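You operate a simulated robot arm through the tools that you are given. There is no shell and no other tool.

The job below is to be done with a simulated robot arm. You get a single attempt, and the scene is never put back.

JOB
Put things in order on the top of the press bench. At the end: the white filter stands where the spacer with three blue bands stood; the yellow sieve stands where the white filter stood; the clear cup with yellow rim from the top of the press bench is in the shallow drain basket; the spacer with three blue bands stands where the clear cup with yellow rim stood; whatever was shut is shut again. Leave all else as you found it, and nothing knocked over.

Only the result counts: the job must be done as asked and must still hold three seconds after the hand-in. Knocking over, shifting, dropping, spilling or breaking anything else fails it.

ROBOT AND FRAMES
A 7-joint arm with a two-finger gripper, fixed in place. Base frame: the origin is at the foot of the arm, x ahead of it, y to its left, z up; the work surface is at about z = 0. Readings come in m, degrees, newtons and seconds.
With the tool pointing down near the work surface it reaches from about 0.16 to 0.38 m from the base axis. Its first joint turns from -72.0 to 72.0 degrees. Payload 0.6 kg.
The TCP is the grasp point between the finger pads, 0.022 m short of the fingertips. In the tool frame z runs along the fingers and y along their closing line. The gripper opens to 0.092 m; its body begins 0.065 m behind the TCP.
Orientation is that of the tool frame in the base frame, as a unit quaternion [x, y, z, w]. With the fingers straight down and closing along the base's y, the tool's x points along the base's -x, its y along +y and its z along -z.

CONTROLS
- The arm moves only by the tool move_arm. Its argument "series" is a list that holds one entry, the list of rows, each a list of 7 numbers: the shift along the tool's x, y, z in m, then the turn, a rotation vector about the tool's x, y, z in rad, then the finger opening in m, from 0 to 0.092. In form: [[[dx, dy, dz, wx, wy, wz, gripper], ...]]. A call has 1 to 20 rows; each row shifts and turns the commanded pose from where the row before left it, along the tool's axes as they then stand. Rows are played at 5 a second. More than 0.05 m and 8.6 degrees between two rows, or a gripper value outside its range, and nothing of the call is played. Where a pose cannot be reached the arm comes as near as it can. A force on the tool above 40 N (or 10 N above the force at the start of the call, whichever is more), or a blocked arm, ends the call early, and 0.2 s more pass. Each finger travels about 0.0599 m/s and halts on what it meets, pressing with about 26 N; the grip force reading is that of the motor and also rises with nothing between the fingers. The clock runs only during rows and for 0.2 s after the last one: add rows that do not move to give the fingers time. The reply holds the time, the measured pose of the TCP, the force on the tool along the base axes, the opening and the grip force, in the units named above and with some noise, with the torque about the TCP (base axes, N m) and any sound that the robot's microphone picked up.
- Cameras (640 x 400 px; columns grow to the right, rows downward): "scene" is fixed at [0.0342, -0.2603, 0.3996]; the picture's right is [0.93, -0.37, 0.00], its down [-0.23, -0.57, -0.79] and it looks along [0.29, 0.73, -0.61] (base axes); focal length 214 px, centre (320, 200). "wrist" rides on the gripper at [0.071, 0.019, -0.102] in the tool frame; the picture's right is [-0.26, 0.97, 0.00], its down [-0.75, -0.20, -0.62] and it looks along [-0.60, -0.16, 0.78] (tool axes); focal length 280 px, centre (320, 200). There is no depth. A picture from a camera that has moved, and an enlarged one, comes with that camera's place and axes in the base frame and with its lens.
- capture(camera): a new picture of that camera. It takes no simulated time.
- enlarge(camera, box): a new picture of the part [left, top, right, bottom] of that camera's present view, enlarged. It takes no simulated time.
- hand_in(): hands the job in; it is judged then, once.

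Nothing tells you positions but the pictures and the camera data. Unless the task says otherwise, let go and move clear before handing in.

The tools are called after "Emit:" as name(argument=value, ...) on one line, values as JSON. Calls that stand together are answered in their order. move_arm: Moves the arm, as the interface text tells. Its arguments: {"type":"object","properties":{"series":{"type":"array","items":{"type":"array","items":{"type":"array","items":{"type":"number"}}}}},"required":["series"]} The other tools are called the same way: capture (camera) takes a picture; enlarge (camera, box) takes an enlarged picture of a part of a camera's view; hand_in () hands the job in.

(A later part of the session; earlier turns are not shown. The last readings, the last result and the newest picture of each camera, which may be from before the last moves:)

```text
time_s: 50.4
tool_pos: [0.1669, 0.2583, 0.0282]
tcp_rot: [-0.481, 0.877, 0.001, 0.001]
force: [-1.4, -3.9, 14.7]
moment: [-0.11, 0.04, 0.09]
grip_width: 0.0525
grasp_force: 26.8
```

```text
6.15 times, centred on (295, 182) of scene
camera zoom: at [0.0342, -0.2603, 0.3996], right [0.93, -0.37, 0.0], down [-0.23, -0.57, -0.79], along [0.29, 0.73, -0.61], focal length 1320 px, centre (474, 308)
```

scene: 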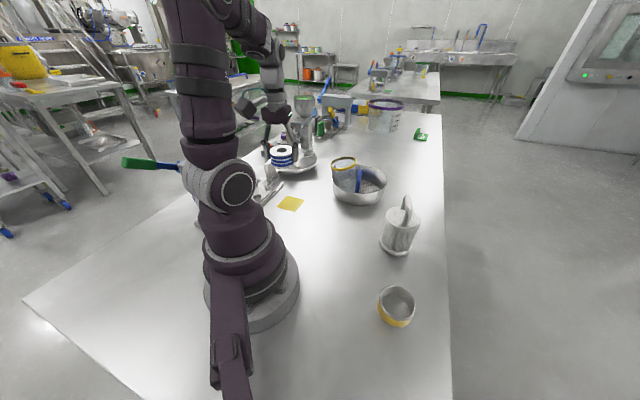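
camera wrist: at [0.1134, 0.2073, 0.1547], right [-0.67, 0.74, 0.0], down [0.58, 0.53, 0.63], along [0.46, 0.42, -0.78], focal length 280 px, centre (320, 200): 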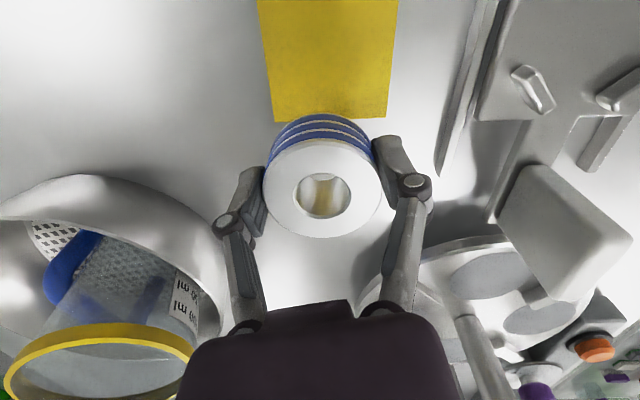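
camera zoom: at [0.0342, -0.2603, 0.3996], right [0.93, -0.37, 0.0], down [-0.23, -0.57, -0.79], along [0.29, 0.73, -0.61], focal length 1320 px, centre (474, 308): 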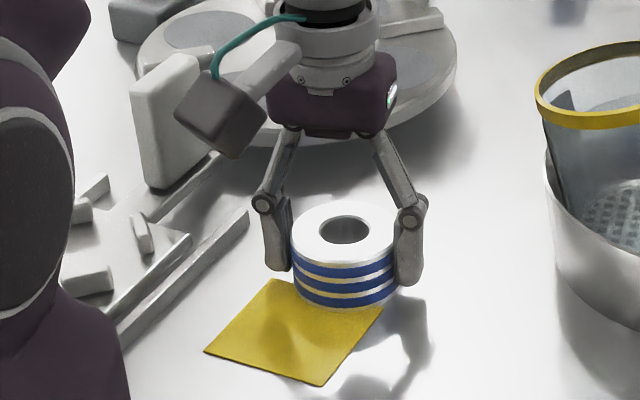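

It has touched down. I ease off slightly, open the fingers and rise straight up.

Emit:
move_arm(series=[[[0, 0, -0.001, 0, 0, 0, 0.05], [0, 0, 0, 0, 0, 0, 0.058], [0, 0, 0, 0, 0, 0, 0.07], [0, 0, 0, 0, 0, 0, 0.085], [0, 0, 0, 0, 0, 0, 0.092], [0, 0, 0, 0, 0, 0, 0.092], [0, 0, -0.02, 0, 0, 0, 0.092], [0, 0, -0.04, 0, 0, 0, 0.092], [0, 0, -0.04, 0, 0, 0, 0.092], [0, 0, -0.04, 0, 0, 0, 0.092], [0, 0, 0, 0, 0, 0, 0.092]]])

Emit:
capture(camera="wrist")

Emit:
enlarge(camera="scene", box=[265, 150, 325, 215])

```text
time_s: 52.8
tool_pos: [0.1653, 0.257, 0.1697]
tcp_rot: [-0.482, 0.876, 0.0, 0.001]
force: [-0.9, 0.1, -0.4]
moment: [0.02, 0.01, 0.0]
grip_width: 0.0921
grasp_force: 0.1
```

```text
taken
camera wrist: at [0.1121, 0.207, 0.2704], right [-0.67, 0.74, 0.0], down [0.58, 0.53, 0.63], along [0.46, 0.42, -0.78], focal length 280 px, centre (320, 200)
```

wrist: 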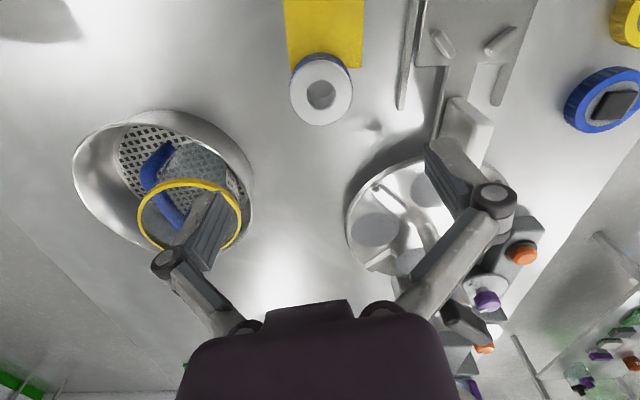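

```text
6.15 times, centred on (295, 182) of scene
camera zoom: at [0.0342, -0.2603, 0.3996], right [0.93, -0.37, 0.0], down [-0.23, -0.57, -0.79], along [0.29, 0.73, -0.61], focal length 1320 px, centre (474, 308)
```

zoom: 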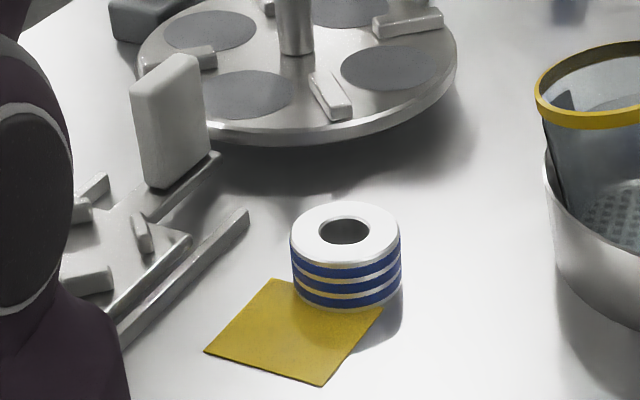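

The spacer now stands on the cup's old spot. Next is the white filter; its handle runs at about 57° azimuth, so my current yaw suits a grip across it. I move above it.

Emit:
move_arm(series=[[[0.0192, -0.0321, -0.003, 0, 0, 0, 0.092], [0.0192, -0.0321, -0.003, 0, 0, 0, 0.092], [0.0192, -0.0321, -0.003, 0, 0, 0, 0.092], [0.0192, -0.0321, -0.003, 0, 0, 0, 0.092], [0.0192, -0.0321, -0.003, 0, 0, 0, 0.092], [0.0192, -0.0321, -0.003, 0, 0, 0, 0.092], [0.0192, -0.0321, -0.003, 0, 0, 0, 0.092], [0.0192, -0.0321, -0.003, 0, 0, 0, 0.092], [0, 0, 0, 0, 0, 0, 0.092], [0, 0, 0, 0, 0, 0, 0.092]]])

Emit:
capture(camera="wrist")

Emit:
capture(camera="scene")

```text
time_s: 55.0
tool_pos: [0.3009, -0.0089, 0.1924]
tcp_rot: [-0.482, 0.876, 0.001, 0.0]
force: [0.3, 0.0, 0.3]
moment: [0.01, -0.01, -0.01]
grip_width: 0.0922
grasp_force: 0.1
```

```text
taken
camera wrist: at [0.2478, -0.0588, 0.2935], right [-0.67, 0.74, 0.0], down [0.58, 0.53, 0.63], along [0.46, 0.42, -0.78], focal length 280 px, centre (320, 200)
```

wrist: 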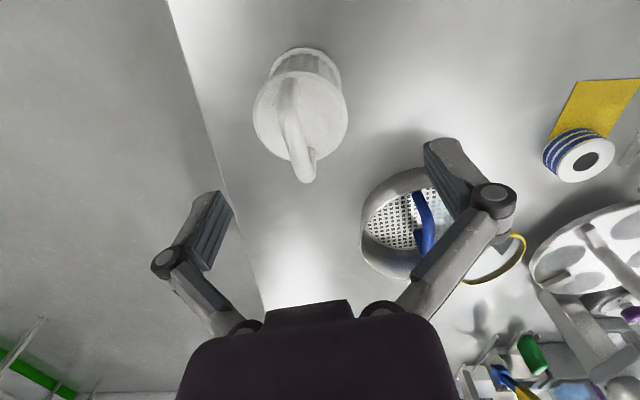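

```text
taken
```

scene: 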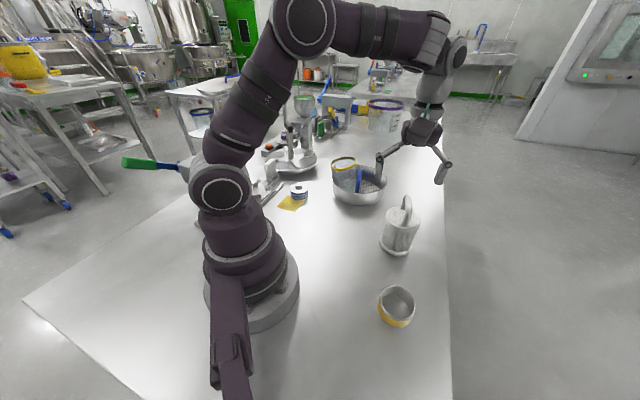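

Emit:
enlarge(camera="wrist", box=[230, 35, 370, 195])

Emit:
enlarge(camera="scene", box=[325, 140, 425, 210])

```text
2.50 times, centred on (300, 115) of wrist
camera zoom: at [0.2478, -0.0588, 0.2935], right [-0.67, 0.74, 0.0], down [0.58, 0.53, 0.63], along [0.46, 0.42, -0.78], focal length 701 px, centre (370, 412)
```

zoom: 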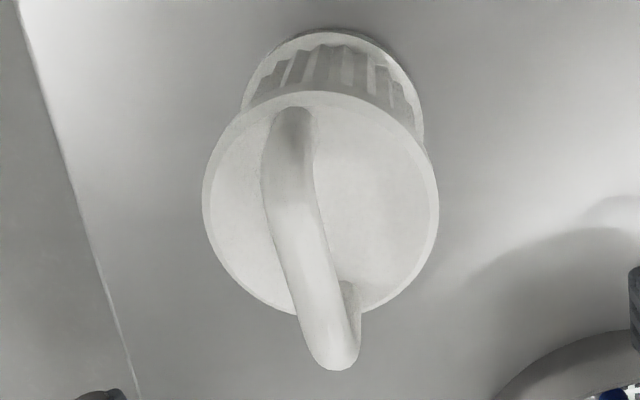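

```text
5.71 times, centred on (375, 175) of scene
camera zoom: at [0.0342, -0.2603, 0.3996], right [0.93, -0.37, 0.0], down [-0.23, -0.57, -0.79], along [0.29, 0.73, -0.61], focal length 1226 px, centre (6, 343)
```

zoom: 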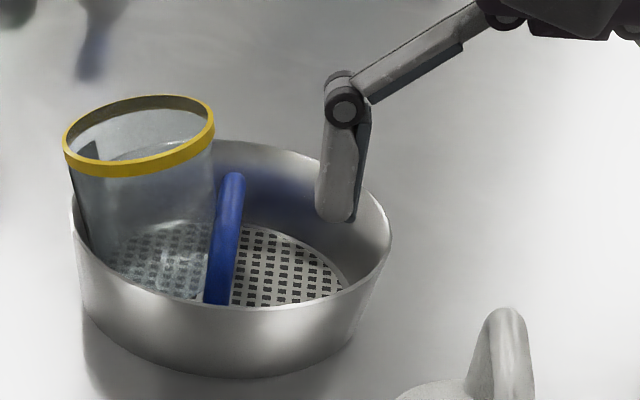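

The filter's centre is at about (0.321, -0.012), its top disc at z ≈ 0.09 and its handle top at ≈ 0.13. I centre the fingers across the handle and come down partway.

Emit:
move_arm(series=[[[-0.0087, -0.0189, 0, 0, 0, 0, 0.092], [0, 0, 0.02, 0, 0, 0, 0.092], [0, 0, 0.02, 0, 0, 0, 0.092], [0, 0, 0, 0, 0, 0, 0.092], [0, 0, 0, 0, 0, 0, 0.092]]])

Emit:
capture(camera="wrist")

Emit:
enlarge(camera="scene", box=[355, 140, 455, 260])

```text
time_s: 56.2
tool_pos: [0.3227, -0.0115, 0.1541]
tcp_rot: [-0.481, 0.877, 0.001, 0.001]
force: [0.1, 0.6, 0.6]
moment: [0.01, 0.0, 0.01]
grip_width: 0.0922
grasp_force: 0.1
```

```text
taken
camera wrist: at [0.2678, -0.062, 0.2544], right [-0.67, 0.74, 0.0], down [0.58, 0.53, 0.63], along [0.46, 0.42, -0.78], focal length 280 px, centre (320, 200)
```

wrist: 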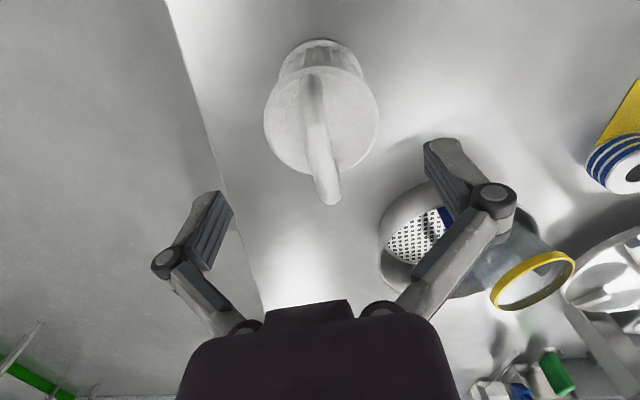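

```text
3.33 times, centred on (405, 200) of scene
camera zoom: at [0.0342, -0.2603, 0.3996], right [0.93, -0.37, 0.0], down [-0.23, -0.57, -0.79], along [0.29, 0.73, -0.61], focal length 715 px, centre (37, 200)
```

zoom: 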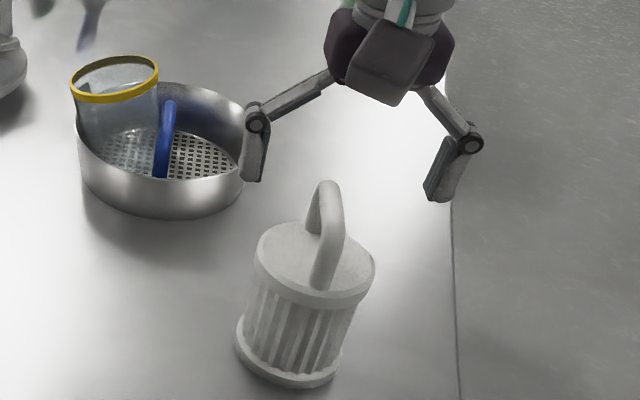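

The scene view and wrist view don't quite agree on how well the fingers straddle the handle. I'm enlarging both to check before closing.

Emit:
enlarge(camera="scene", box=[380, 150, 440, 200])

Emit:
enlarge(camera="wrist", box=[180, 30, 480, 290])

```text
8.00 times, centred on (410, 175) of scene
camera zoom: at [0.0342, -0.2603, 0.3996], right [0.93, -0.37, 0.0], down [-0.23, -0.57, -0.79], along [0.29, 0.73, -0.61], focal length 1716 px, centre (-400, 400)
```

zoom: 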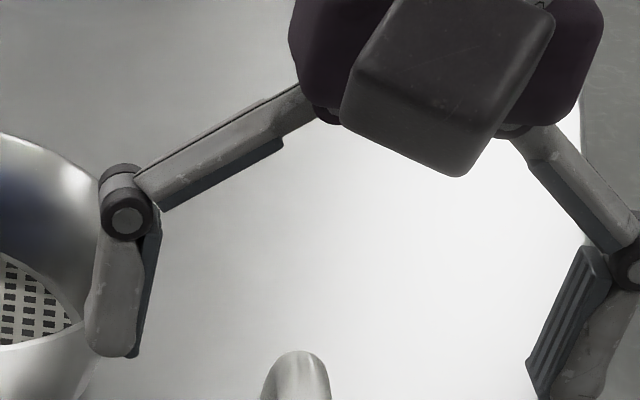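

```text
1.54 times, centred on (330, 160) of wrist
camera zoom: at [0.2678, -0.062, 0.2544], right [-0.67, 0.74, 0.0], down [0.58, 0.53, 0.63], along [0.46, 0.42, -0.78], focal length 431 px, centre (305, 262)
```

zoom: 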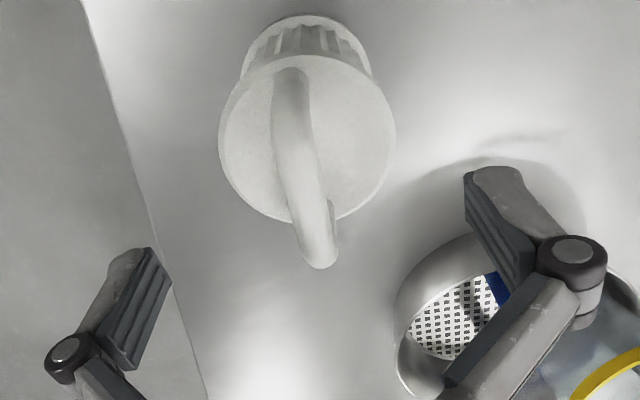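

Allowing for parallax, both views put the handle about 2 mm off-centre, with its top at z ≈ 0.135. I correct that, lower to grip height and close across the handle.

Emit:
move_arm(series=[[[0, 0.0017, 0.012, 0, 0, 0, 0.092], [0, 0, 0.012, 0, 0, 0, 0.092], [0, 0, 0.008, 0, 0, 0, 0.092], [0, 0, 0, 0, 0, 0, 0.07], [0, 0, 0, 0, 0, 0, 0.05], [0, 0, 0, 0, 0, 0, 0.035], [0, 0, 0, 0, 0, 0, 0.035]]])

Emit:
capture(camera="wrist")

Emit:
enlarge(camera="scene", box=[370, 160, 440, 260])

```text
time_s: 57.8
tool_pos: [0.3199, -0.0113, 0.1198]
tcp_rot: [-0.482, 0.876, 0.0, 0.0]
force: [-0.3, -0.1, -0.2]
moment: [0.01, -0.02, -0.04]
grip_width: 0.0351
grasp_force: 0.2
```

```text
taken
camera wrist: at [0.2676, -0.0611, 0.2215], right [-0.67, 0.74, 0.0], down [0.58, 0.53, 0.63], along [0.46, 0.42, -0.78], focal length 280 px, centre (320, 200)
```

wrist: 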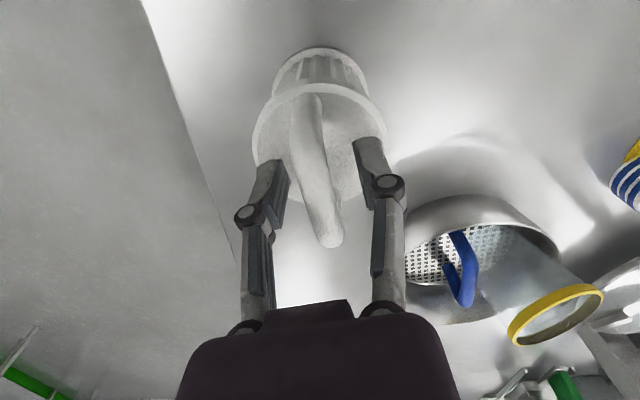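

```text
4.00 times, centred on (405, 210) of scene
camera zoom: at [0.0342, -0.2603, 0.3996], right [0.93, -0.37, 0.0], down [-0.23, -0.57, -0.79], along [0.29, 0.73, -0.61], focal length 858 px, centre (-20, 160)
```

zoom: 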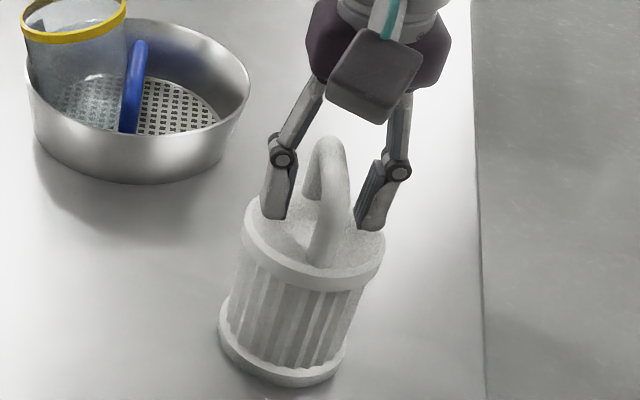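

The handle sits between the pads and is nearly centred. I close fully.

Emit:
move_arm(series=[[[0, 0, 0, 0, 0, 0, 0.024], [0, 0, 0, 0, 0, 0, 0.015], [0, 0, 0, 0, 0, 0, 0.006], [0, 0, 0, 0, 0, 0, 0.004], [0, 0, 0, 0, 0, 0, 0.004]]])

Emit:
capture(camera="wrist")

Emit:
enlarge(camera="scene", box=[370, 160, 440, 260])

```text
time_s: 59.0
tool_pos: [0.3204, -0.0128, 0.1206]
tcp_rot: [-0.481, 0.877, 0.0, 0.001]
force: [0.3, -0.5, -2.3]
moment: [-0.02, 0.0, 0.01]
grip_width: 0.0145
grasp_force: 25.5
```

```text
taken
camera wrist: at [0.2676, -0.0611, 0.2215], right [-0.67, 0.74, 0.0], down [0.58, 0.53, 0.63], along [0.46, 0.42, -0.78], focal length 280 px, centre (320, 200)
```

wrist: 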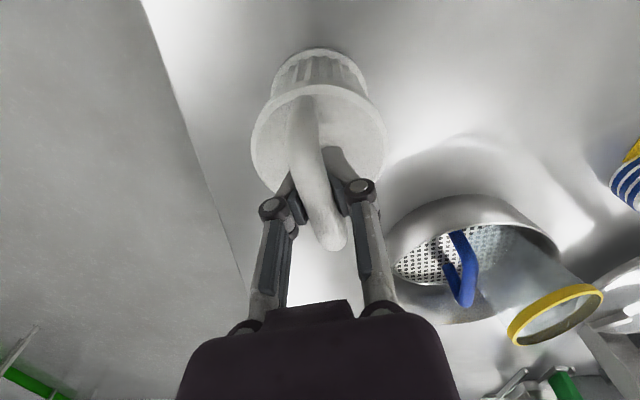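

```text
4.00 times, centred on (405, 210) of scene
camera zoom: at [0.0342, -0.2603, 0.3996], right [0.93, -0.37, 0.0], down [-0.23, -0.57, -0.79], along [0.29, 0.73, -0.61], focal length 858 px, centre (-20, 160)
```

zoom: 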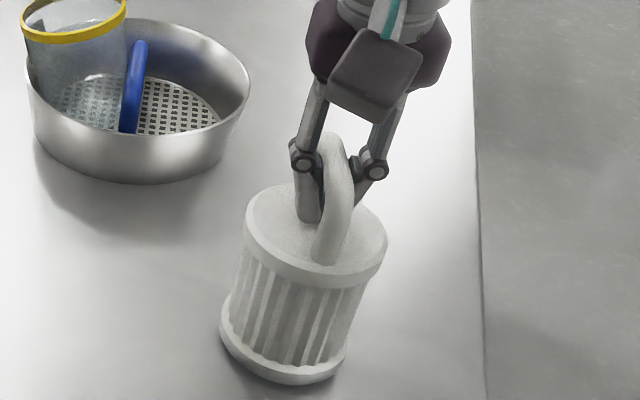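

The handle is gripped at 0.0145 m, with the filter's axis under the tool; it stood at about (0.321, -0.0115). I lift it and check.

Emit:
move_arm(series=[[[0, 0, -0.01, 0, 0, 0, 0.004], [0, 0, -0.02, 0, 0, 0, 0.004], [0, 0, -0.025, 0, 0, 0, 0.004], [0, 0, -0.025, 0, 0, 0, 0.004], [0, 0, 0, 0, 0, 0, 0.004]]])

Emit:
capture(camera="wrist")

Emit:
capture(camera="scene")

```text
time_s: 60.2
tool_pos: [0.3212, -0.0112, 0.201]
tcp_rot: [-0.481, 0.877, 0.001, 0.001]
force: [-0.6, -0.2, -1.0]
moment: [0.02, -0.01, -0.03]
grip_width: 0.0145
grasp_force: 26.1
```

```text
taken
camera wrist: at [0.2677, -0.0613, 0.3016], right [-0.67, 0.74, 0.0], down [0.58, 0.53, 0.63], along [0.46, 0.42, -0.78], focal length 280 px, centre (320, 200)
```

wrist: 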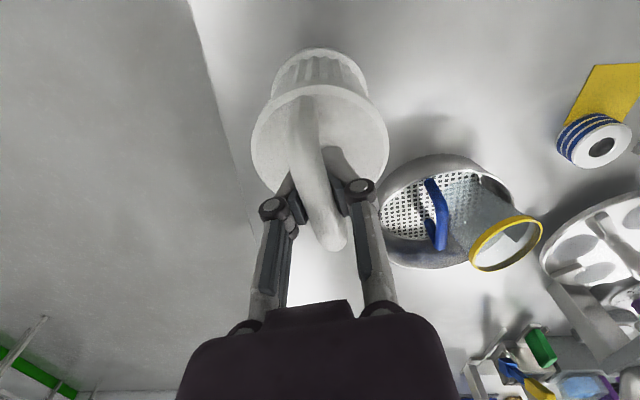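

```text
taken
```

scene: 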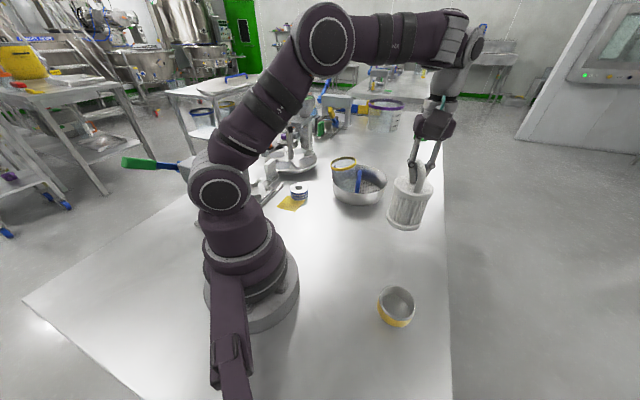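

The filter hangs upright. I carry it inward and round to the spacer's old place.

Emit:
move_arm(series=[[[0.0188, 0.0296, 0, 0, 0, 0, 0.004], [0.0188, 0.0296, 0, 0, 0, 0, 0.004], [0.0159, -0.006, 0, 0, 0, 0.1368, 0.004], [0.0154, -0.0071, 0, 0, 0, 0.1368, 0.004], [0.0147, -0.0081, 0, 0, 0, 0.1368, 0.004], [0.014, -0.009, 0, 0, 0, 0.1368, 0.004], [0.0133, -0.0098, 0, 0, 0, 0.1368, 0.004], [0.0125, -0.0106, 0, 0, 0, 0.1368, 0.004], [0.0117, -0.0114, 0, 0, 0, 0.1368, 0.004], [0.0107, -0.012, 0, 0, 0, 0.1368, 0.004], [0.0098, -0.0125, 0, 0, 0, 0.1368, 0.004], [0.0089, -0.0132, 0, 0, 0, 0.1368, 0.004], [0.0078, -0.0136, 0, 0, 0, 0.1368, 0.004], [0.0068, -0.0139, 0, 0, 0, 0.1368, 0.004], [0.0058, -0.0143, 0, 0, 0, 0.1368, 0.004], [0.0048, -0.0145, 0, 0, 0, 0.1368, 0.004], [0.0038, -0.0147, 0, 0, 0, 0.1368, 0.004], [0, 0, 0, 0, 0, 0, 0.004], [0, 0, 0, 0, 0, 0, 0.004]]])

Emit:
capture(camera="wrist")

Emit:
capture(camera="scene")

```text
time_s: 64.2
tool_pos: [0.107, -0.1919, 0.2013]
tcp_rot: [0.5, 0.866, 0.0, -0.001]
force: [0.1, -0.4, -2.2]
moment: [0.01, 0.01, -0.04]
grip_width: 0.0141
grasp_force: 26.1
```

```text
taken
camera wrist: at [0.0881, -0.1217, 0.3016], right [0.97, 0.25, 0.0], down [0.2, -0.76, 0.62], along [0.16, -0.6, -0.78], focal length 280 px, centre (320, 200)
```

wrist: 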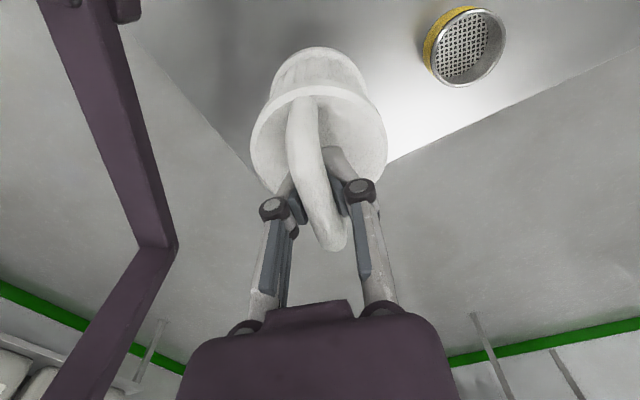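

```text
taken
```

scene: 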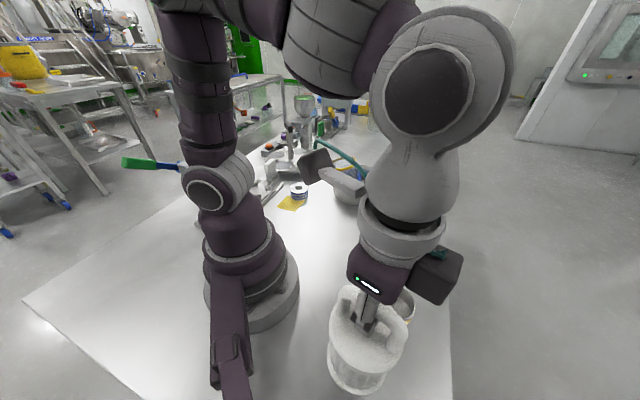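

The filter is right above the spacer's old spot. I lower it until just above the bench.

Emit:
move_arm(series=[[[0.0004, 0.0014, 0.025, 0, 0, 0, 0.004], [0, 0, 0.025, 0, 0, 0, 0.004], [0, 0, 0.018, 0, 0, 0, 0.004], [0, 0, 0.008, 0, 0, 0, 0.004], [0, 0, 0, 0, 0, 0, 0.004]]])

Emit:
capture(camera="scene")

```text
time_s: 65.4
tool_pos: [0.1082, -0.1914, 0.1245]
tcp_rot: [0.5, 0.866, 0.001, 0.0]
force: [-1.2, -0.2, -1.1]
moment: [0.05, 0.0, 0.0]
grip_width: 0.0145
grasp_force: 25.8
```

```text
taken
```

scene: 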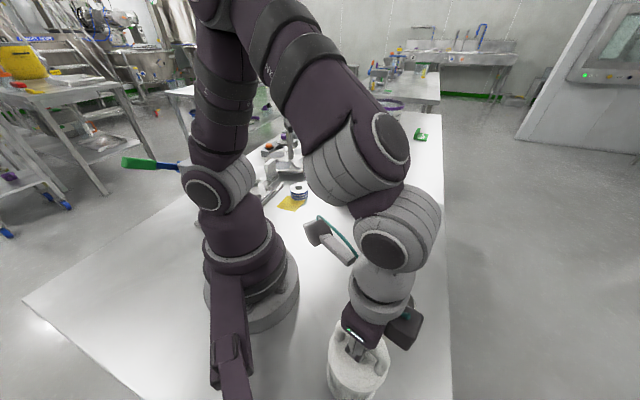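

Emit:
move_arm(series=[[[0, 0, 0.002, 0, 0, 0, 0.004], [0, 0, 0.0015, 0, 0, 0, 0.004], [0, 0, 0, 0, 0, 0, 0.004]]])

```text
time_s: 66.2
tool_pos: [0.1085, -0.1909, 0.1202]
tcp_rot: [0.5, 0.866, 0.0, -0.001]
force: [1.0, 0.1, -1.2]
moment: [0.01, 0.0, -0.01]
grip_width: 0.0144
grasp_force: 26.0
```

Emit:
move_arm(series=[[[0, 0, 0.001, 0, 0, 0, 0.004], [0, 0, 0.001, 0, 0, 0, 0.004], [0, 0, 0, 0, 0, 0, 0.004]]])

```text
time_s: 67.0
tool_pos: [0.1077, -0.1926, 0.119]
tcp_rot: [0.501, 0.866, 0.001, -0.001]
force: [0.0, 0.3, -1.0]
moment: [0.0, -0.02, 0.0]
grip_width: 0.0142
grasp_force: 26.0
```

Emit:
move_arm(series=[[[0, 0, 0.001, 0, 0, 0, 0.004], [0, 0, 0.001, 0, 0, 0, 0.004], [0, 0, 0, 0, 0, 0, 0.004]]])

Emit:
capture(camera="wrist")

```text
time_s: 67.8
tool_pos: [0.1082, -0.1907, 0.117]
tcp_rot: [0.5, 0.866, 0.001, 0.0]
force: [-1.7, -0.9, 4.2]
moment: [-0.05, -0.06, -0.02]
grip_width: 0.0135
grasp_force: 26.1
```

```text
taken
camera wrist: at [0.0903, -0.1211, 0.2179], right [0.97, 0.26, 0.0], down [0.2, -0.76, 0.62], along [0.16, -0.6, -0.78], focal length 280 px, centre (320, 200)
```

wrist: 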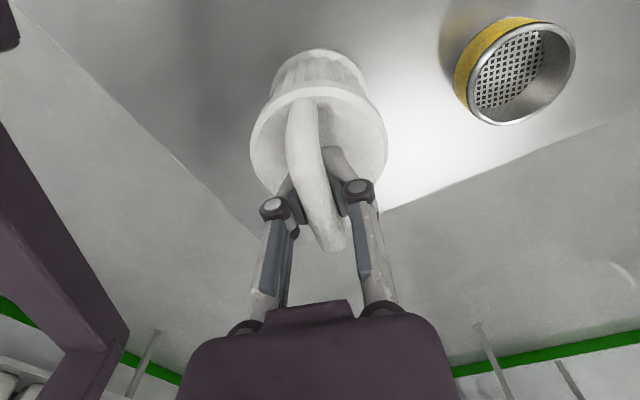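

The filter has touched the bench (force risen by about 5 N). I open and withdraw straight up.

Emit:
move_arm(series=[[[0, 0, 0, 0, 0, 0, 0.02], [0, 0, 0, 0, 0, 0, 0.03], [0, 0, 0, 0, 0, 0, 0.045], [0, 0, 0, 0, 0, 0, 0.06], [0, 0, 0, 0, 0, 0, 0.07], [0, 0, 0, 0, 0, 0, 0.07], [0, 0, -0.01, 0, 0, 0, 0.07], [0, 0, -0.03, 0, 0, 0, 0.07], [0, 0, -0.03, 0, 0, 0, 0.07], [0, 0, 0, 0, 0, 0, 0.07]]])

Emit:
capture(camera="wrist")

Emit:
capture(camera="scene")

```text
time_s: 70.0
tool_pos: [0.1082, -0.1909, 0.1859]
tcp_rot: [0.5, 0.866, 0.001, -0.001]
force: [0.2, -0.1, -0.2]
moment: [0.03, 0.02, 0.0]
grip_width: 0.0699
grasp_force: 0.1
```

```text
taken
camera wrist: at [0.0902, -0.1201, 0.2876], right [0.97, 0.26, 0.0], down [0.2, -0.76, 0.62], along [0.16, -0.6, -0.78], focal length 280 px, centre (320, 200)
```

wrist: 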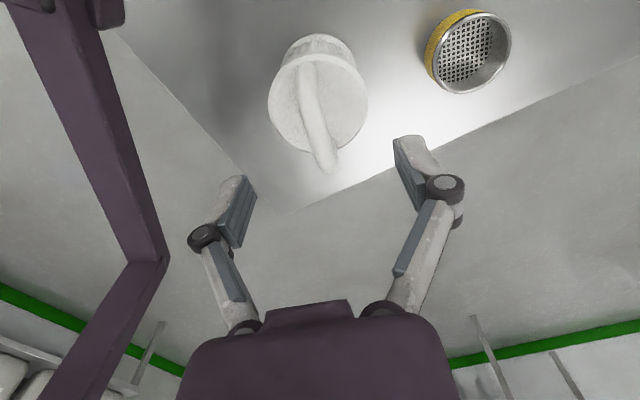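

```text
taken
```

scene: 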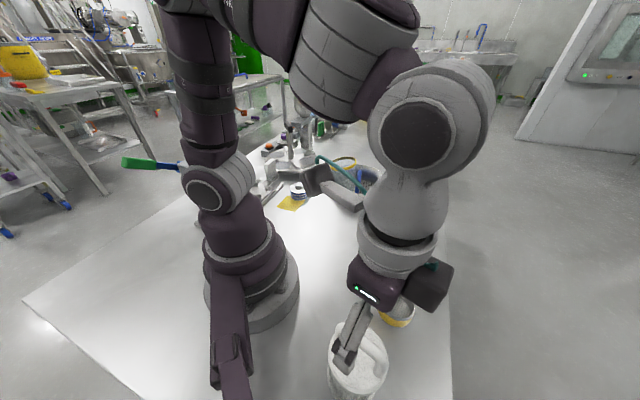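

The filter stands where the spacer was. Last is the sieve at about (0.227, -0.138). I move above it with a yaw that keeps the hand and camera clear of the filter.

Emit:
move_arm(series=[[[0, 0, 0, 0, 0, -0.13, 0.08], [0, 0, 0, 0, 0, -0.13, 0.092], [0, 0, 0, 0, 0, -0.13, 0.092], [0, 0, 0, 0, 0, -0.116, 0.092], [-0.0187, 0.0267, 0, 0, 0, 0, 0.092], [-0.0187, 0.0267, 0, 0, 0, 0, 0.092], [-0.0187, 0.0267, 0, 0, 0, 0, 0.092], [-0.0187, 0.0267, 0, 0, 0, 0, 0.092], [0, 0, 0, 0, 0, 0, 0.092], [0, 0, 0, 0, 0, 0, 0.092]]])

Emit:
capture(camera="wrist")

Emit:
capture(camera="scene")

```text
time_s: 72.2
tool_pos: [0.2269, -0.139, 0.1869]
tcp_rot: [0.267, 0.964, 0.001, 0.0]
force: [0.5, -0.6, 0.6]
moment: [0.0, 0.0, 0.04]
grip_width: 0.092
grasp_force: 0.1
```

```text
taken
camera wrist: at [0.1758, -0.0858, 0.2885], right [0.72, 0.69, 0.0], down [0.54, -0.56, 0.62], along [0.43, -0.45, -0.78], focal length 280 px, centre (320, 200)
```

wrist: 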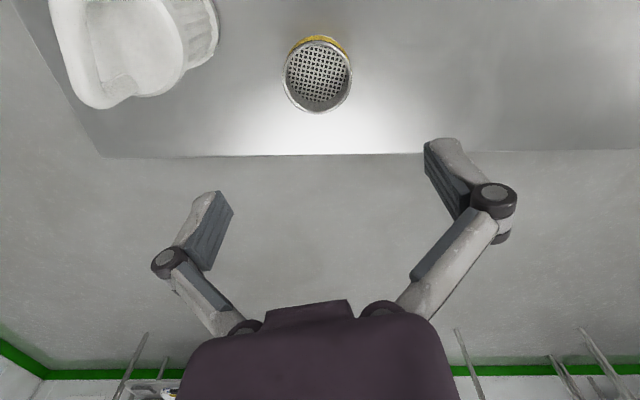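

```text
taken
```

scene: 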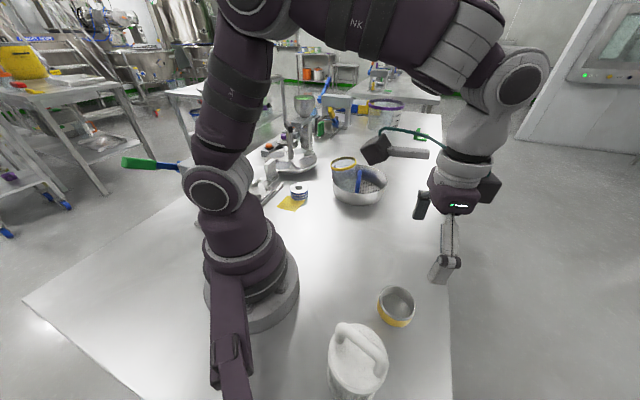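

Emit:
enlarge(camera="wrist", box=[270, 25, 370, 125])

Emit:
enlarge(camera="scene", box=[320, 270, 430, 400])

```text
4.00 times, centred on (320, 75) of wrist
camera zoom: at [0.1758, -0.0858, 0.2885], right [0.72, 0.69, 0.0], down [0.54, -0.56, 0.62], along [0.43, -0.45, -0.78], focal length 1122 px, centre (320, 700)
```

zoom: 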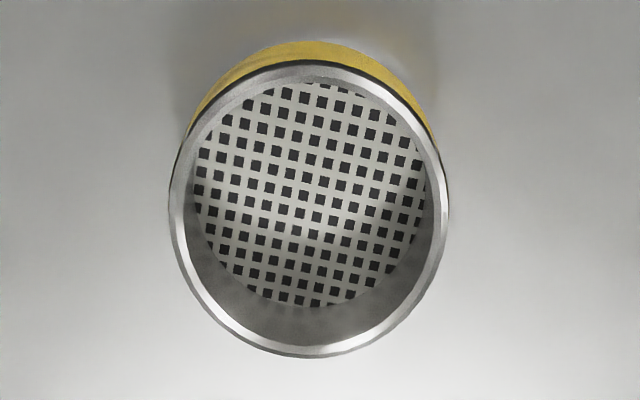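

```text
3.08 times, centred on (375, 335) of scene
camera zoom: at [0.0342, -0.2603, 0.3996], right [0.93, -0.37, 0.0], down [-0.23, -0.57, -0.79], along [0.29, 0.73, -0.61], focal length 660 px, centre (151, -215)
```

zoom: 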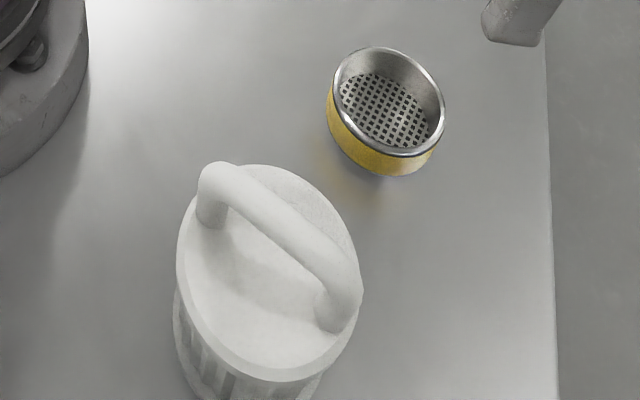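

The sieve is about 0.062 m wide and 0.028 m tall, and 3 mm off my centre. I correct for that and descend partway to check.

Emit:
move_arm(series=[[[0.0029, -0.0018, 0.03, 0, 0, 0, 0.092], [0, 0, 0.035, 0, 0, 0, 0.092], [0, 0, 0.035, 0, 0, 0, 0.092], [0, 0, 0, 0, 0, 0, 0.092], [0, 0, 0, 0, 0, 0, 0.092]]])

Emit:
capture(camera="wrist")

Emit:
capture(camera="scene")

```text
time_s: 73.4
tool_pos: [0.2231, -0.1381, 0.0859]
tcp_rot: [0.267, 0.964, 0.001, 0.0]
force: [-0.4, -0.1, 0.2]
moment: [-0.02, 0.0, -0.01]
grip_width: 0.0922
grasp_force: 0.0
```

```text
taken
camera wrist: at [0.1723, -0.0858, 0.187], right [0.72, 0.69, 0.0], down [0.54, -0.56, 0.62], along [0.43, -0.45, -0.78], focal length 280 px, centre (320, 200)
```

wrist: 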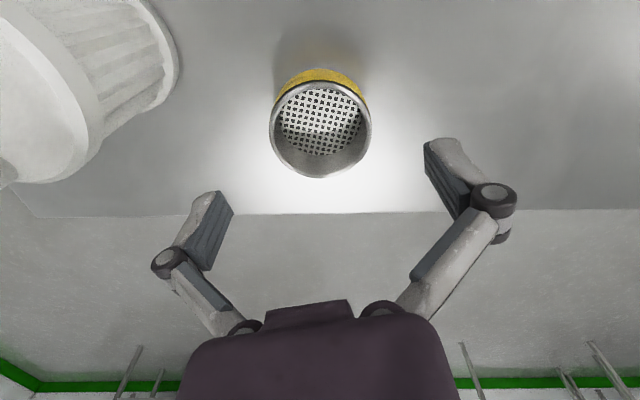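

```text
taken
```

scene: 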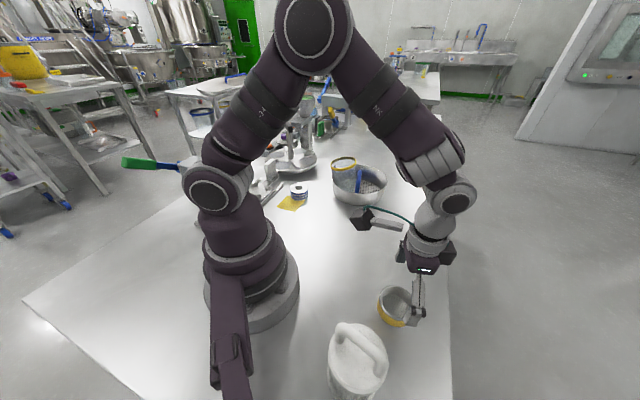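

Well centred now. I go down to grip height.

Emit:
move_arm(series=[[[-0.0005, 0, 0.025, 0, 0, 0, 0.092], [0, 0, 0.02, 0, 0, 0, 0.092], [0, 0, 0.0135, 0, 0, 0, 0.092], [0, 0, 0, 0, 0, 0, 0.092]]])

Emit:
capture(camera="wrist")

Emit:
enlarge(camera="scene", box=[320, 230, 460, 400])

```text
time_s: 74.4
tool_pos: [0.2235, -0.1385, 0.0281]
tcp_rot: [0.268, 0.963, 0.001, 0.0]
force: [-0.1, 0.5, -0.6]
moment: [-0.01, -0.01, 0.0]
grip_width: 0.0919
grasp_force: 0.1
```

```text
taken
camera wrist: at [0.1733, -0.0863, 0.1294], right [0.72, 0.69, 0.0], down [0.54, -0.56, 0.62], along [0.43, -0.45, -0.78], focal length 280 px, centre (320, 200)
```

wrist: 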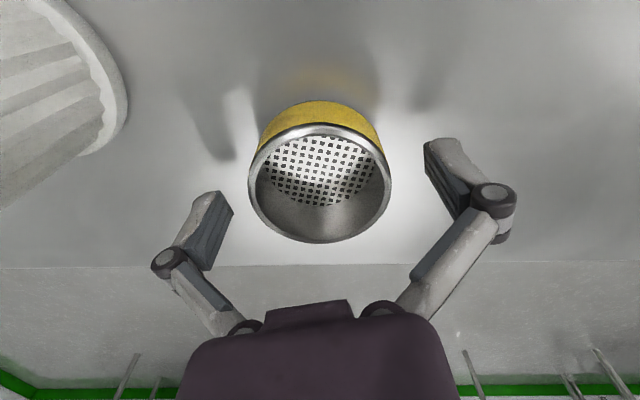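

```text
2.35 times, centred on (390, 315) of scene
camera zoom: at [0.0342, -0.2603, 0.3996], right [0.93, -0.37, 0.0], down [-0.23, -0.57, -0.79], along [0.29, 0.73, -0.61], focal length 505 px, centre (155, -71)
```

zoom: 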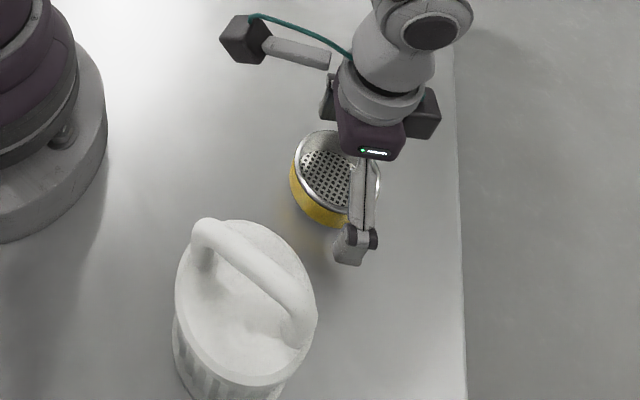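

Emit:
move_arm(series=[[[0, 0, 0, 0, 0, 0, 0.08], [0, 0, 0, 0, 0, 0, 0.068], [0, 0, 0, 0, 0, 0, 0.055], [0, 0, 0, 0, 0, 0, 0.055], [0, 0, 0, 0, 0, 0, 0.055]]])

Emit:
capture(camera="wrist")

```text
time_s: 75.6
tool_pos: [0.2241, -0.1388, 0.0287]
tcp_rot: [0.267, 0.964, 0.001, 0.001]
force: [0.0, 0.2, 1.9]
moment: [-0.01, 0.01, -0.04]
grip_width: 0.0563
grasp_force: 0.6
```

```text
taken
camera wrist: at [0.1733, -0.0863, 0.1297], right [0.72, 0.69, 0.0], down [0.54, -0.56, 0.62], along [0.43, -0.45, -0.78], focal length 280 px, centre (320, 200)
```

wrist: 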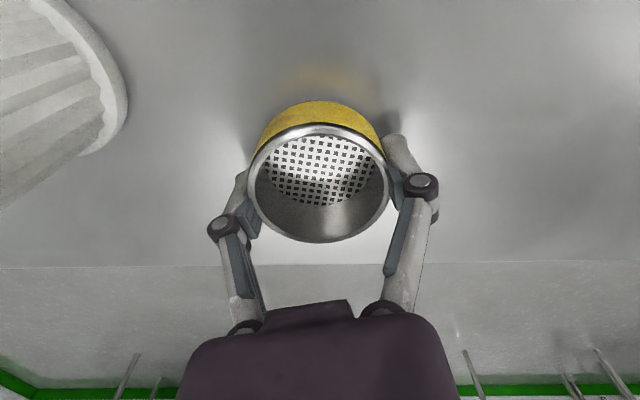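

Emit:
move_arm(series=[[[0, 0, 0, 0, 0, 0, 0.045], [0, 0, 0, 0, 0, 0, 0.045], [0, 0, 0, 0, 0, 0, 0.045]]])

Emit:
capture(camera="wrist")

Emit:
enlarge(camera="scene", box=[360, 240, 440, 320])

```text
time_s: 76.4
tool_pos: [0.2233, -0.1389, 0.0283]
tcp_rot: [0.267, 0.964, 0.001, 0.0]
force: [-1.4, 1.4, 12.7]
moment: [0.03, 0.06, -0.03]
grip_width: 0.0555
grasp_force: 25.8
```

```text
taken
camera wrist: at [0.1733, -0.0863, 0.1297], right [0.72, 0.69, 0.0], down [0.54, -0.56, 0.62], along [0.43, -0.45, -0.78], focal length 280 px, centre (320, 200)
```

wrist: 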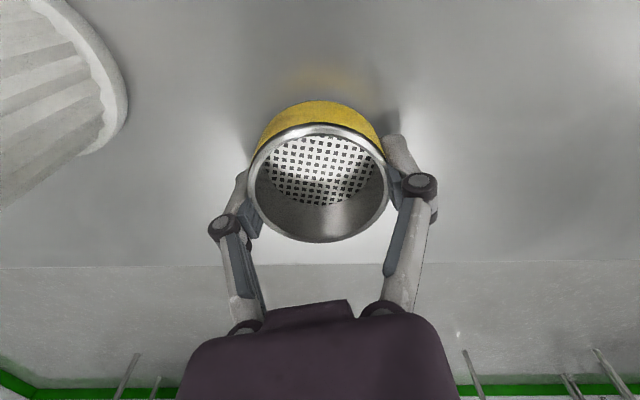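

```text
5.00 times, centred on (400, 280) of scene
camera zoom: at [0.0342, -0.2602, 0.3996], right [0.93, -0.37, 0.0], down [-0.23, -0.57, -0.79], along [0.29, 0.73, -0.61], focal length 1072 px, centre (-80, -200)
```

zoom: 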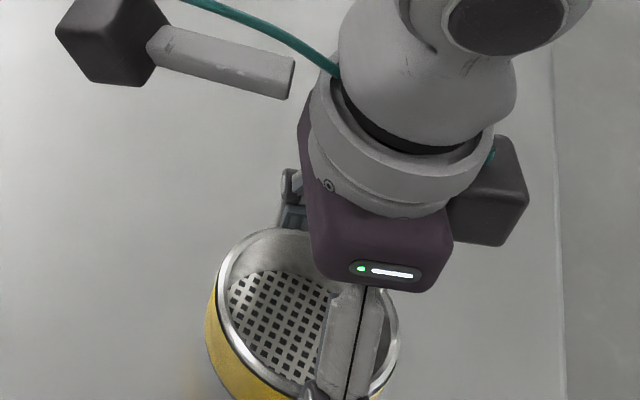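

The sieve is gripped. I lift it and carry it to the filter's old place at (0.321, -0.0115).

Emit:
move_arm(series=[[[0, 0, -0.01, 0, 0, 0, 0.045], [0, 0, -0.03, 0, 0, 0, 0.045], [0, 0, -0.03, 0, 0, 0, 0.045], [0, 0, -0.02, 0, 0, 0, 0.045], [-0.0037, 0.0319, 0, 0, 0, 0, 0.045], [-0.0037, 0.0319, 0, 0, 0, 0, 0.045], [-0.0037, 0.0319, 0, 0, 0, 0, 0.045], [-0.0036, 0.0319, 0, 0, 0, 0, 0.045], [-0.0036, 0.0318, 0, 0, 0, 0, 0.045], [0, 0, 0, 0, 0, 0, 0.045], [0, 0, 0, 0, 0, 0, 0.045]]])

Emit:
capture(camera="wrist")

Emit:
capture(camera="scene")

```text
time_s: 78.8
tool_pos: [0.3212, -0.0112, 0.1175]
tcp_rot: [0.268, 0.963, 0.001, 0.0]
force: [0.0, -1.0, 0.1]
moment: [-0.01, 0.01, -0.04]
grip_width: 0.0553
grasp_force: 25.7
```

```text
taken
camera wrist: at [0.2718, 0.0407, 0.2198], right [0.72, 0.69, 0.0], down [0.54, -0.56, 0.62], along [0.43, -0.45, -0.78], focal length 280 px, centre (320, 200)
```

wrist: 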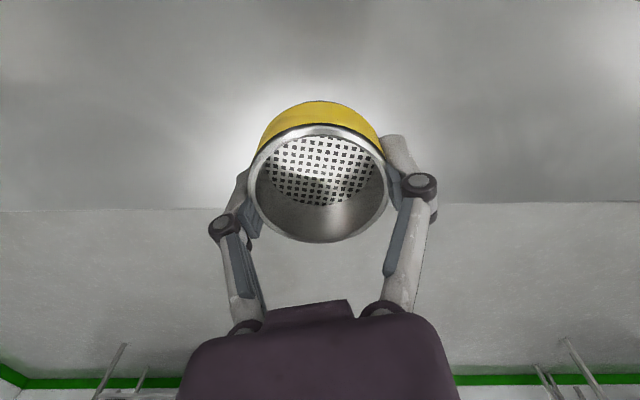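

```text
taken
```

scene: 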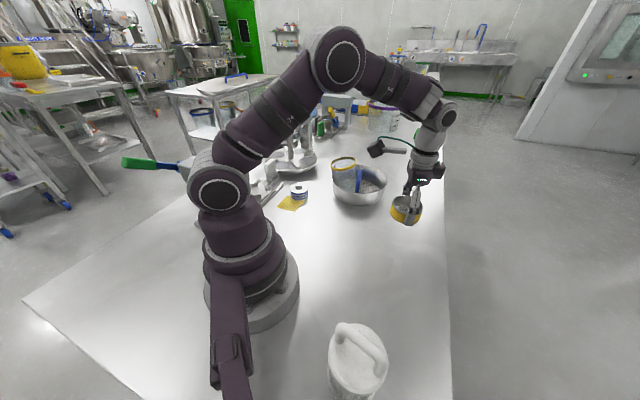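

The sieve is over the filter's old spot. I lower it towards the bench.

Emit:
move_arm(series=[[[0, 0, 0.03, 0, 0, 0, 0.045], [0, 0, 0.03, 0, 0, 0, 0.045], [0, 0, 0.02, 0, 0, 0, 0.045], [0, 0, 0.005, 0, 0, 0, 0.045], [0, 0, 0, 0, 0, 0, 0.045]]])

Emit:
enlarge(camera="scene", box=[340, 180, 460, 270])

```text
time_s: 80.0
tool_pos: [0.3231, -0.0122, 0.0333]
tcp_rot: [0.268, 0.963, 0.001, 0.0]
force: [-0.1, -1.2, -1.2]
moment: [-0.02, -0.01, 0.0]
grip_width: 0.0552
grasp_force: 26.2
```

```text
4.44 times, centred on (400, 225) of scene
camera zoom: at [0.0342, -0.2603, 0.3996], right [0.93, -0.37, 0.0], down [-0.23, -0.57, -0.79], along [0.29, 0.73, -0.61], focal length 953 px, centre (-36, 89)
```

zoom: 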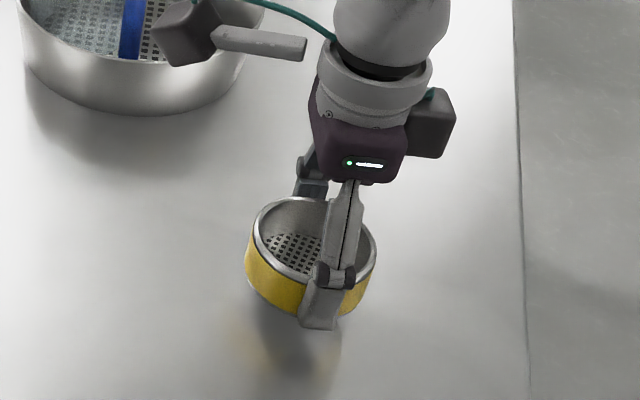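

The sieve is 5 mm above the bench and within a few mm of the target. I make a small correction and lower until it touches.

Emit:
move_arm(series=[[[-0.0014, -0.0023, 0.001, 0, 0, 0, 0.045], [0, 0, 0.002, 0, 0, 0, 0.045], [0, 0, 0, 0, 0, 0, 0.045]]])

Emit:
enlarge(camera="scene", box=[370, 200, 430, 260])

```text
time_s: 80.8
tool_pos: [0.3234, -0.0144, 0.031]
tcp_rot: [0.267, 0.964, 0.0, 0.0]
force: [0.5, 0.1, -0.2]
moment: [0.0, 0.0, -0.02]
grip_width: 0.0549
grasp_force: 25.6
```

```text
6.67 times, centred on (400, 230) of scene
camera zoom: at [0.0342, -0.2603, 0.3996], right [0.93, -0.37, 0.0], down [-0.23, -0.57, -0.79], along [0.29, 0.73, -0.61], focal length 1430 px, centre (-213, 0)
```

zoom: 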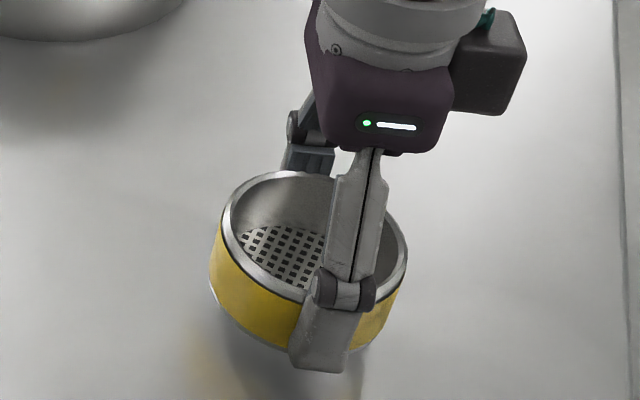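

Emit:
move_arm(series=[[[0, 0, 0.0015, 0, 0, 0, 0.045], [0, 0, 0.001, 0, 0, 0, 0.045], [0, 0, 0, 0, 0, 0, 0.045]]])

```text
time_s: 81.6
tool_pos: [0.3226, -0.0139, 0.0295]
tcp_rot: [0.267, 0.964, 0.0, 0.001]
force: [-6.6, -3.4, 31.2]
moment: [-0.08, 0.26, -0.04]
grip_width: 0.0552
grasp_force: 26.1
```

It's on the bench, pressed a bit firmly. I back off, release and rise straight up.

Emit:
move_arm(series=[[[0, 0, -0.0015, 0, 0, 0, 0.045], [0, 0, 0, 0, 0, 0, 0.053], [0, 0, 0, 0, 0, 0, 0.06], [0, 0, 0, 0, 0, 0, 0.07], [0, 0, 0, 0, 0, 0, 0.085], [0, 0, 0, 0, 0, 0, 0.092], [0, 0, 0, 0, 0, 0, 0.092], [0, 0, -0.02, 0, 0, 0, 0.092], [0, 0, -0.03, 0, 0, 0, 0.092], [0, 0, -0.03, 0, 0, 0, 0.092], [0, 0, 0, 0, 0, 0, 0.092]]])

Emit:
capture(camera="wrist")

Emit:
enlarge(camera="scene", box=[370, 200, 430, 260])

```text
time_s: 84.0
tool_pos: [0.3209, -0.0151, 0.1094]
tcp_rot: [0.267, 0.964, 0.001, 0.001]
force: [-0.3, 0.1, 0.0]
moment: [-0.03, 0.01, 0.02]
grip_width: 0.092
grasp_force: 0.1
```

```text
taken
camera wrist: at [0.2707, 0.0375, 0.2093], right [0.72, 0.69, 0.0], down [0.54, -0.56, 0.62], along [0.43, -0.45, -0.78], focal length 280 px, centre (320, 200)
```

wrist: 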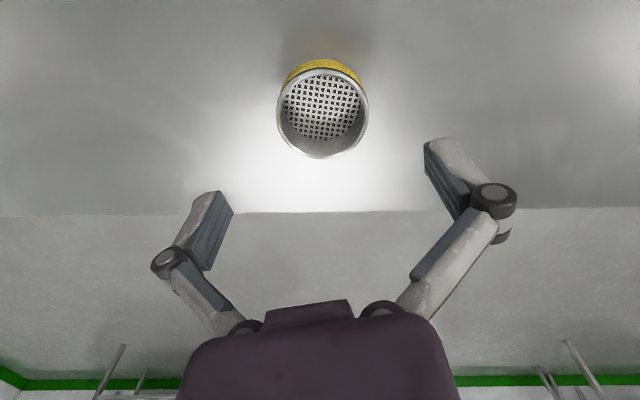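

```text
6.67 times, centred on (400, 230) of scene
camera zoom: at [0.0342, -0.2603, 0.3996], right [0.93, -0.37, 0.0], down [-0.23, -0.57, -0.79], along [0.29, 0.73, -0.61], focal length 1430 px, centre (-213, 0)
```

zoom: 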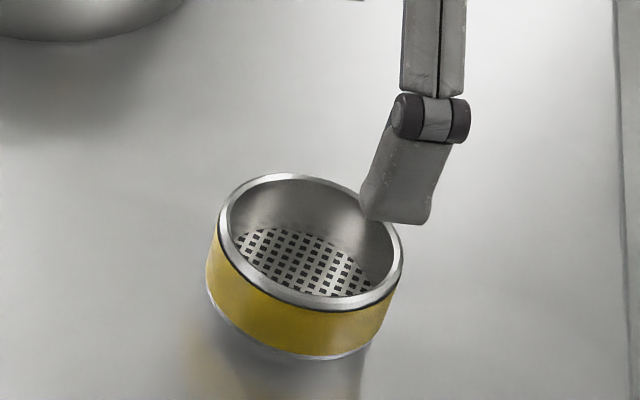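

The sieve is released and stands where the filter was, within a few mm. I lift away and take a survey position to check everything, especially the cup in the basket.

Emit:
move_arm(series=[[[0, 0, -0.03, 0, 0, 0, 0.092], [0, 0, -0.03, 0, 0, 0, 0.092], [0.03, 0, -0.01, 0, 0, -0.13, 0.092], [0.03, 0, 0, 0, 0, -0.13, 0.092], [0.02, 0.02, 0, 0, 0, -0.13, 0.092], [0, 0.03, 0, 0, 0, -0.13, 0.092], [0, 0.03, 0, 0, 0, -0.13, 0.092], [0, 0.03, 0, 0, 0, -0.13, 0.092], [0, 0.02, 0, 0, 0, -0.13, 0.092], [0, 0, 0, 0, 0, -0.13, 0.092], [0, 0, 0, 0, 0, 0, 0.092], [0, 0, 0, 0, 0, 0, 0.092]]])

Emit:
capture(camera="wrist")

Emit:
capture(camera="scene")

```text
time_s: 86.6
tool_pos: [0.2534, 0.1466, 0.1788]
tcp_rot: [-0.247, 0.969, 0.0, 0.001]
force: [1.1, 0.0, -0.1]
moment: [0.0, 0.03, 0.0]
grip_width: 0.0921
grasp_force: 0.1
```

```text
taken
camera wrist: at [0.1823, 0.1287, 0.28], right [-0.23, 0.97, 0.0], down [0.76, 0.18, 0.63], along [0.61, 0.15, -0.78], focal length 280 px, centre (320, 200)
```

wrist: 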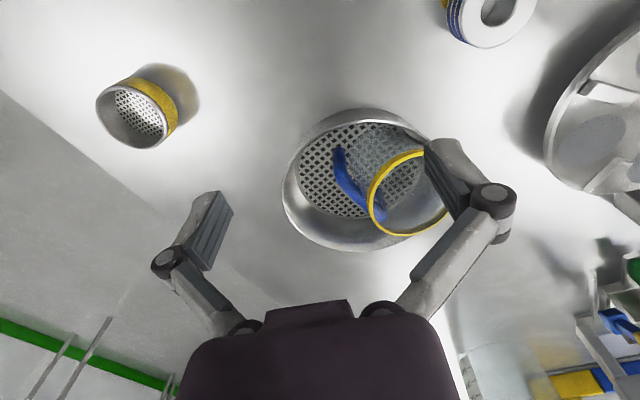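

```text
taken
```

scene: 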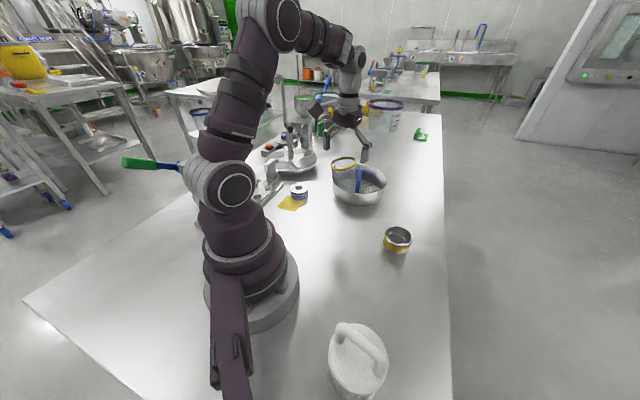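

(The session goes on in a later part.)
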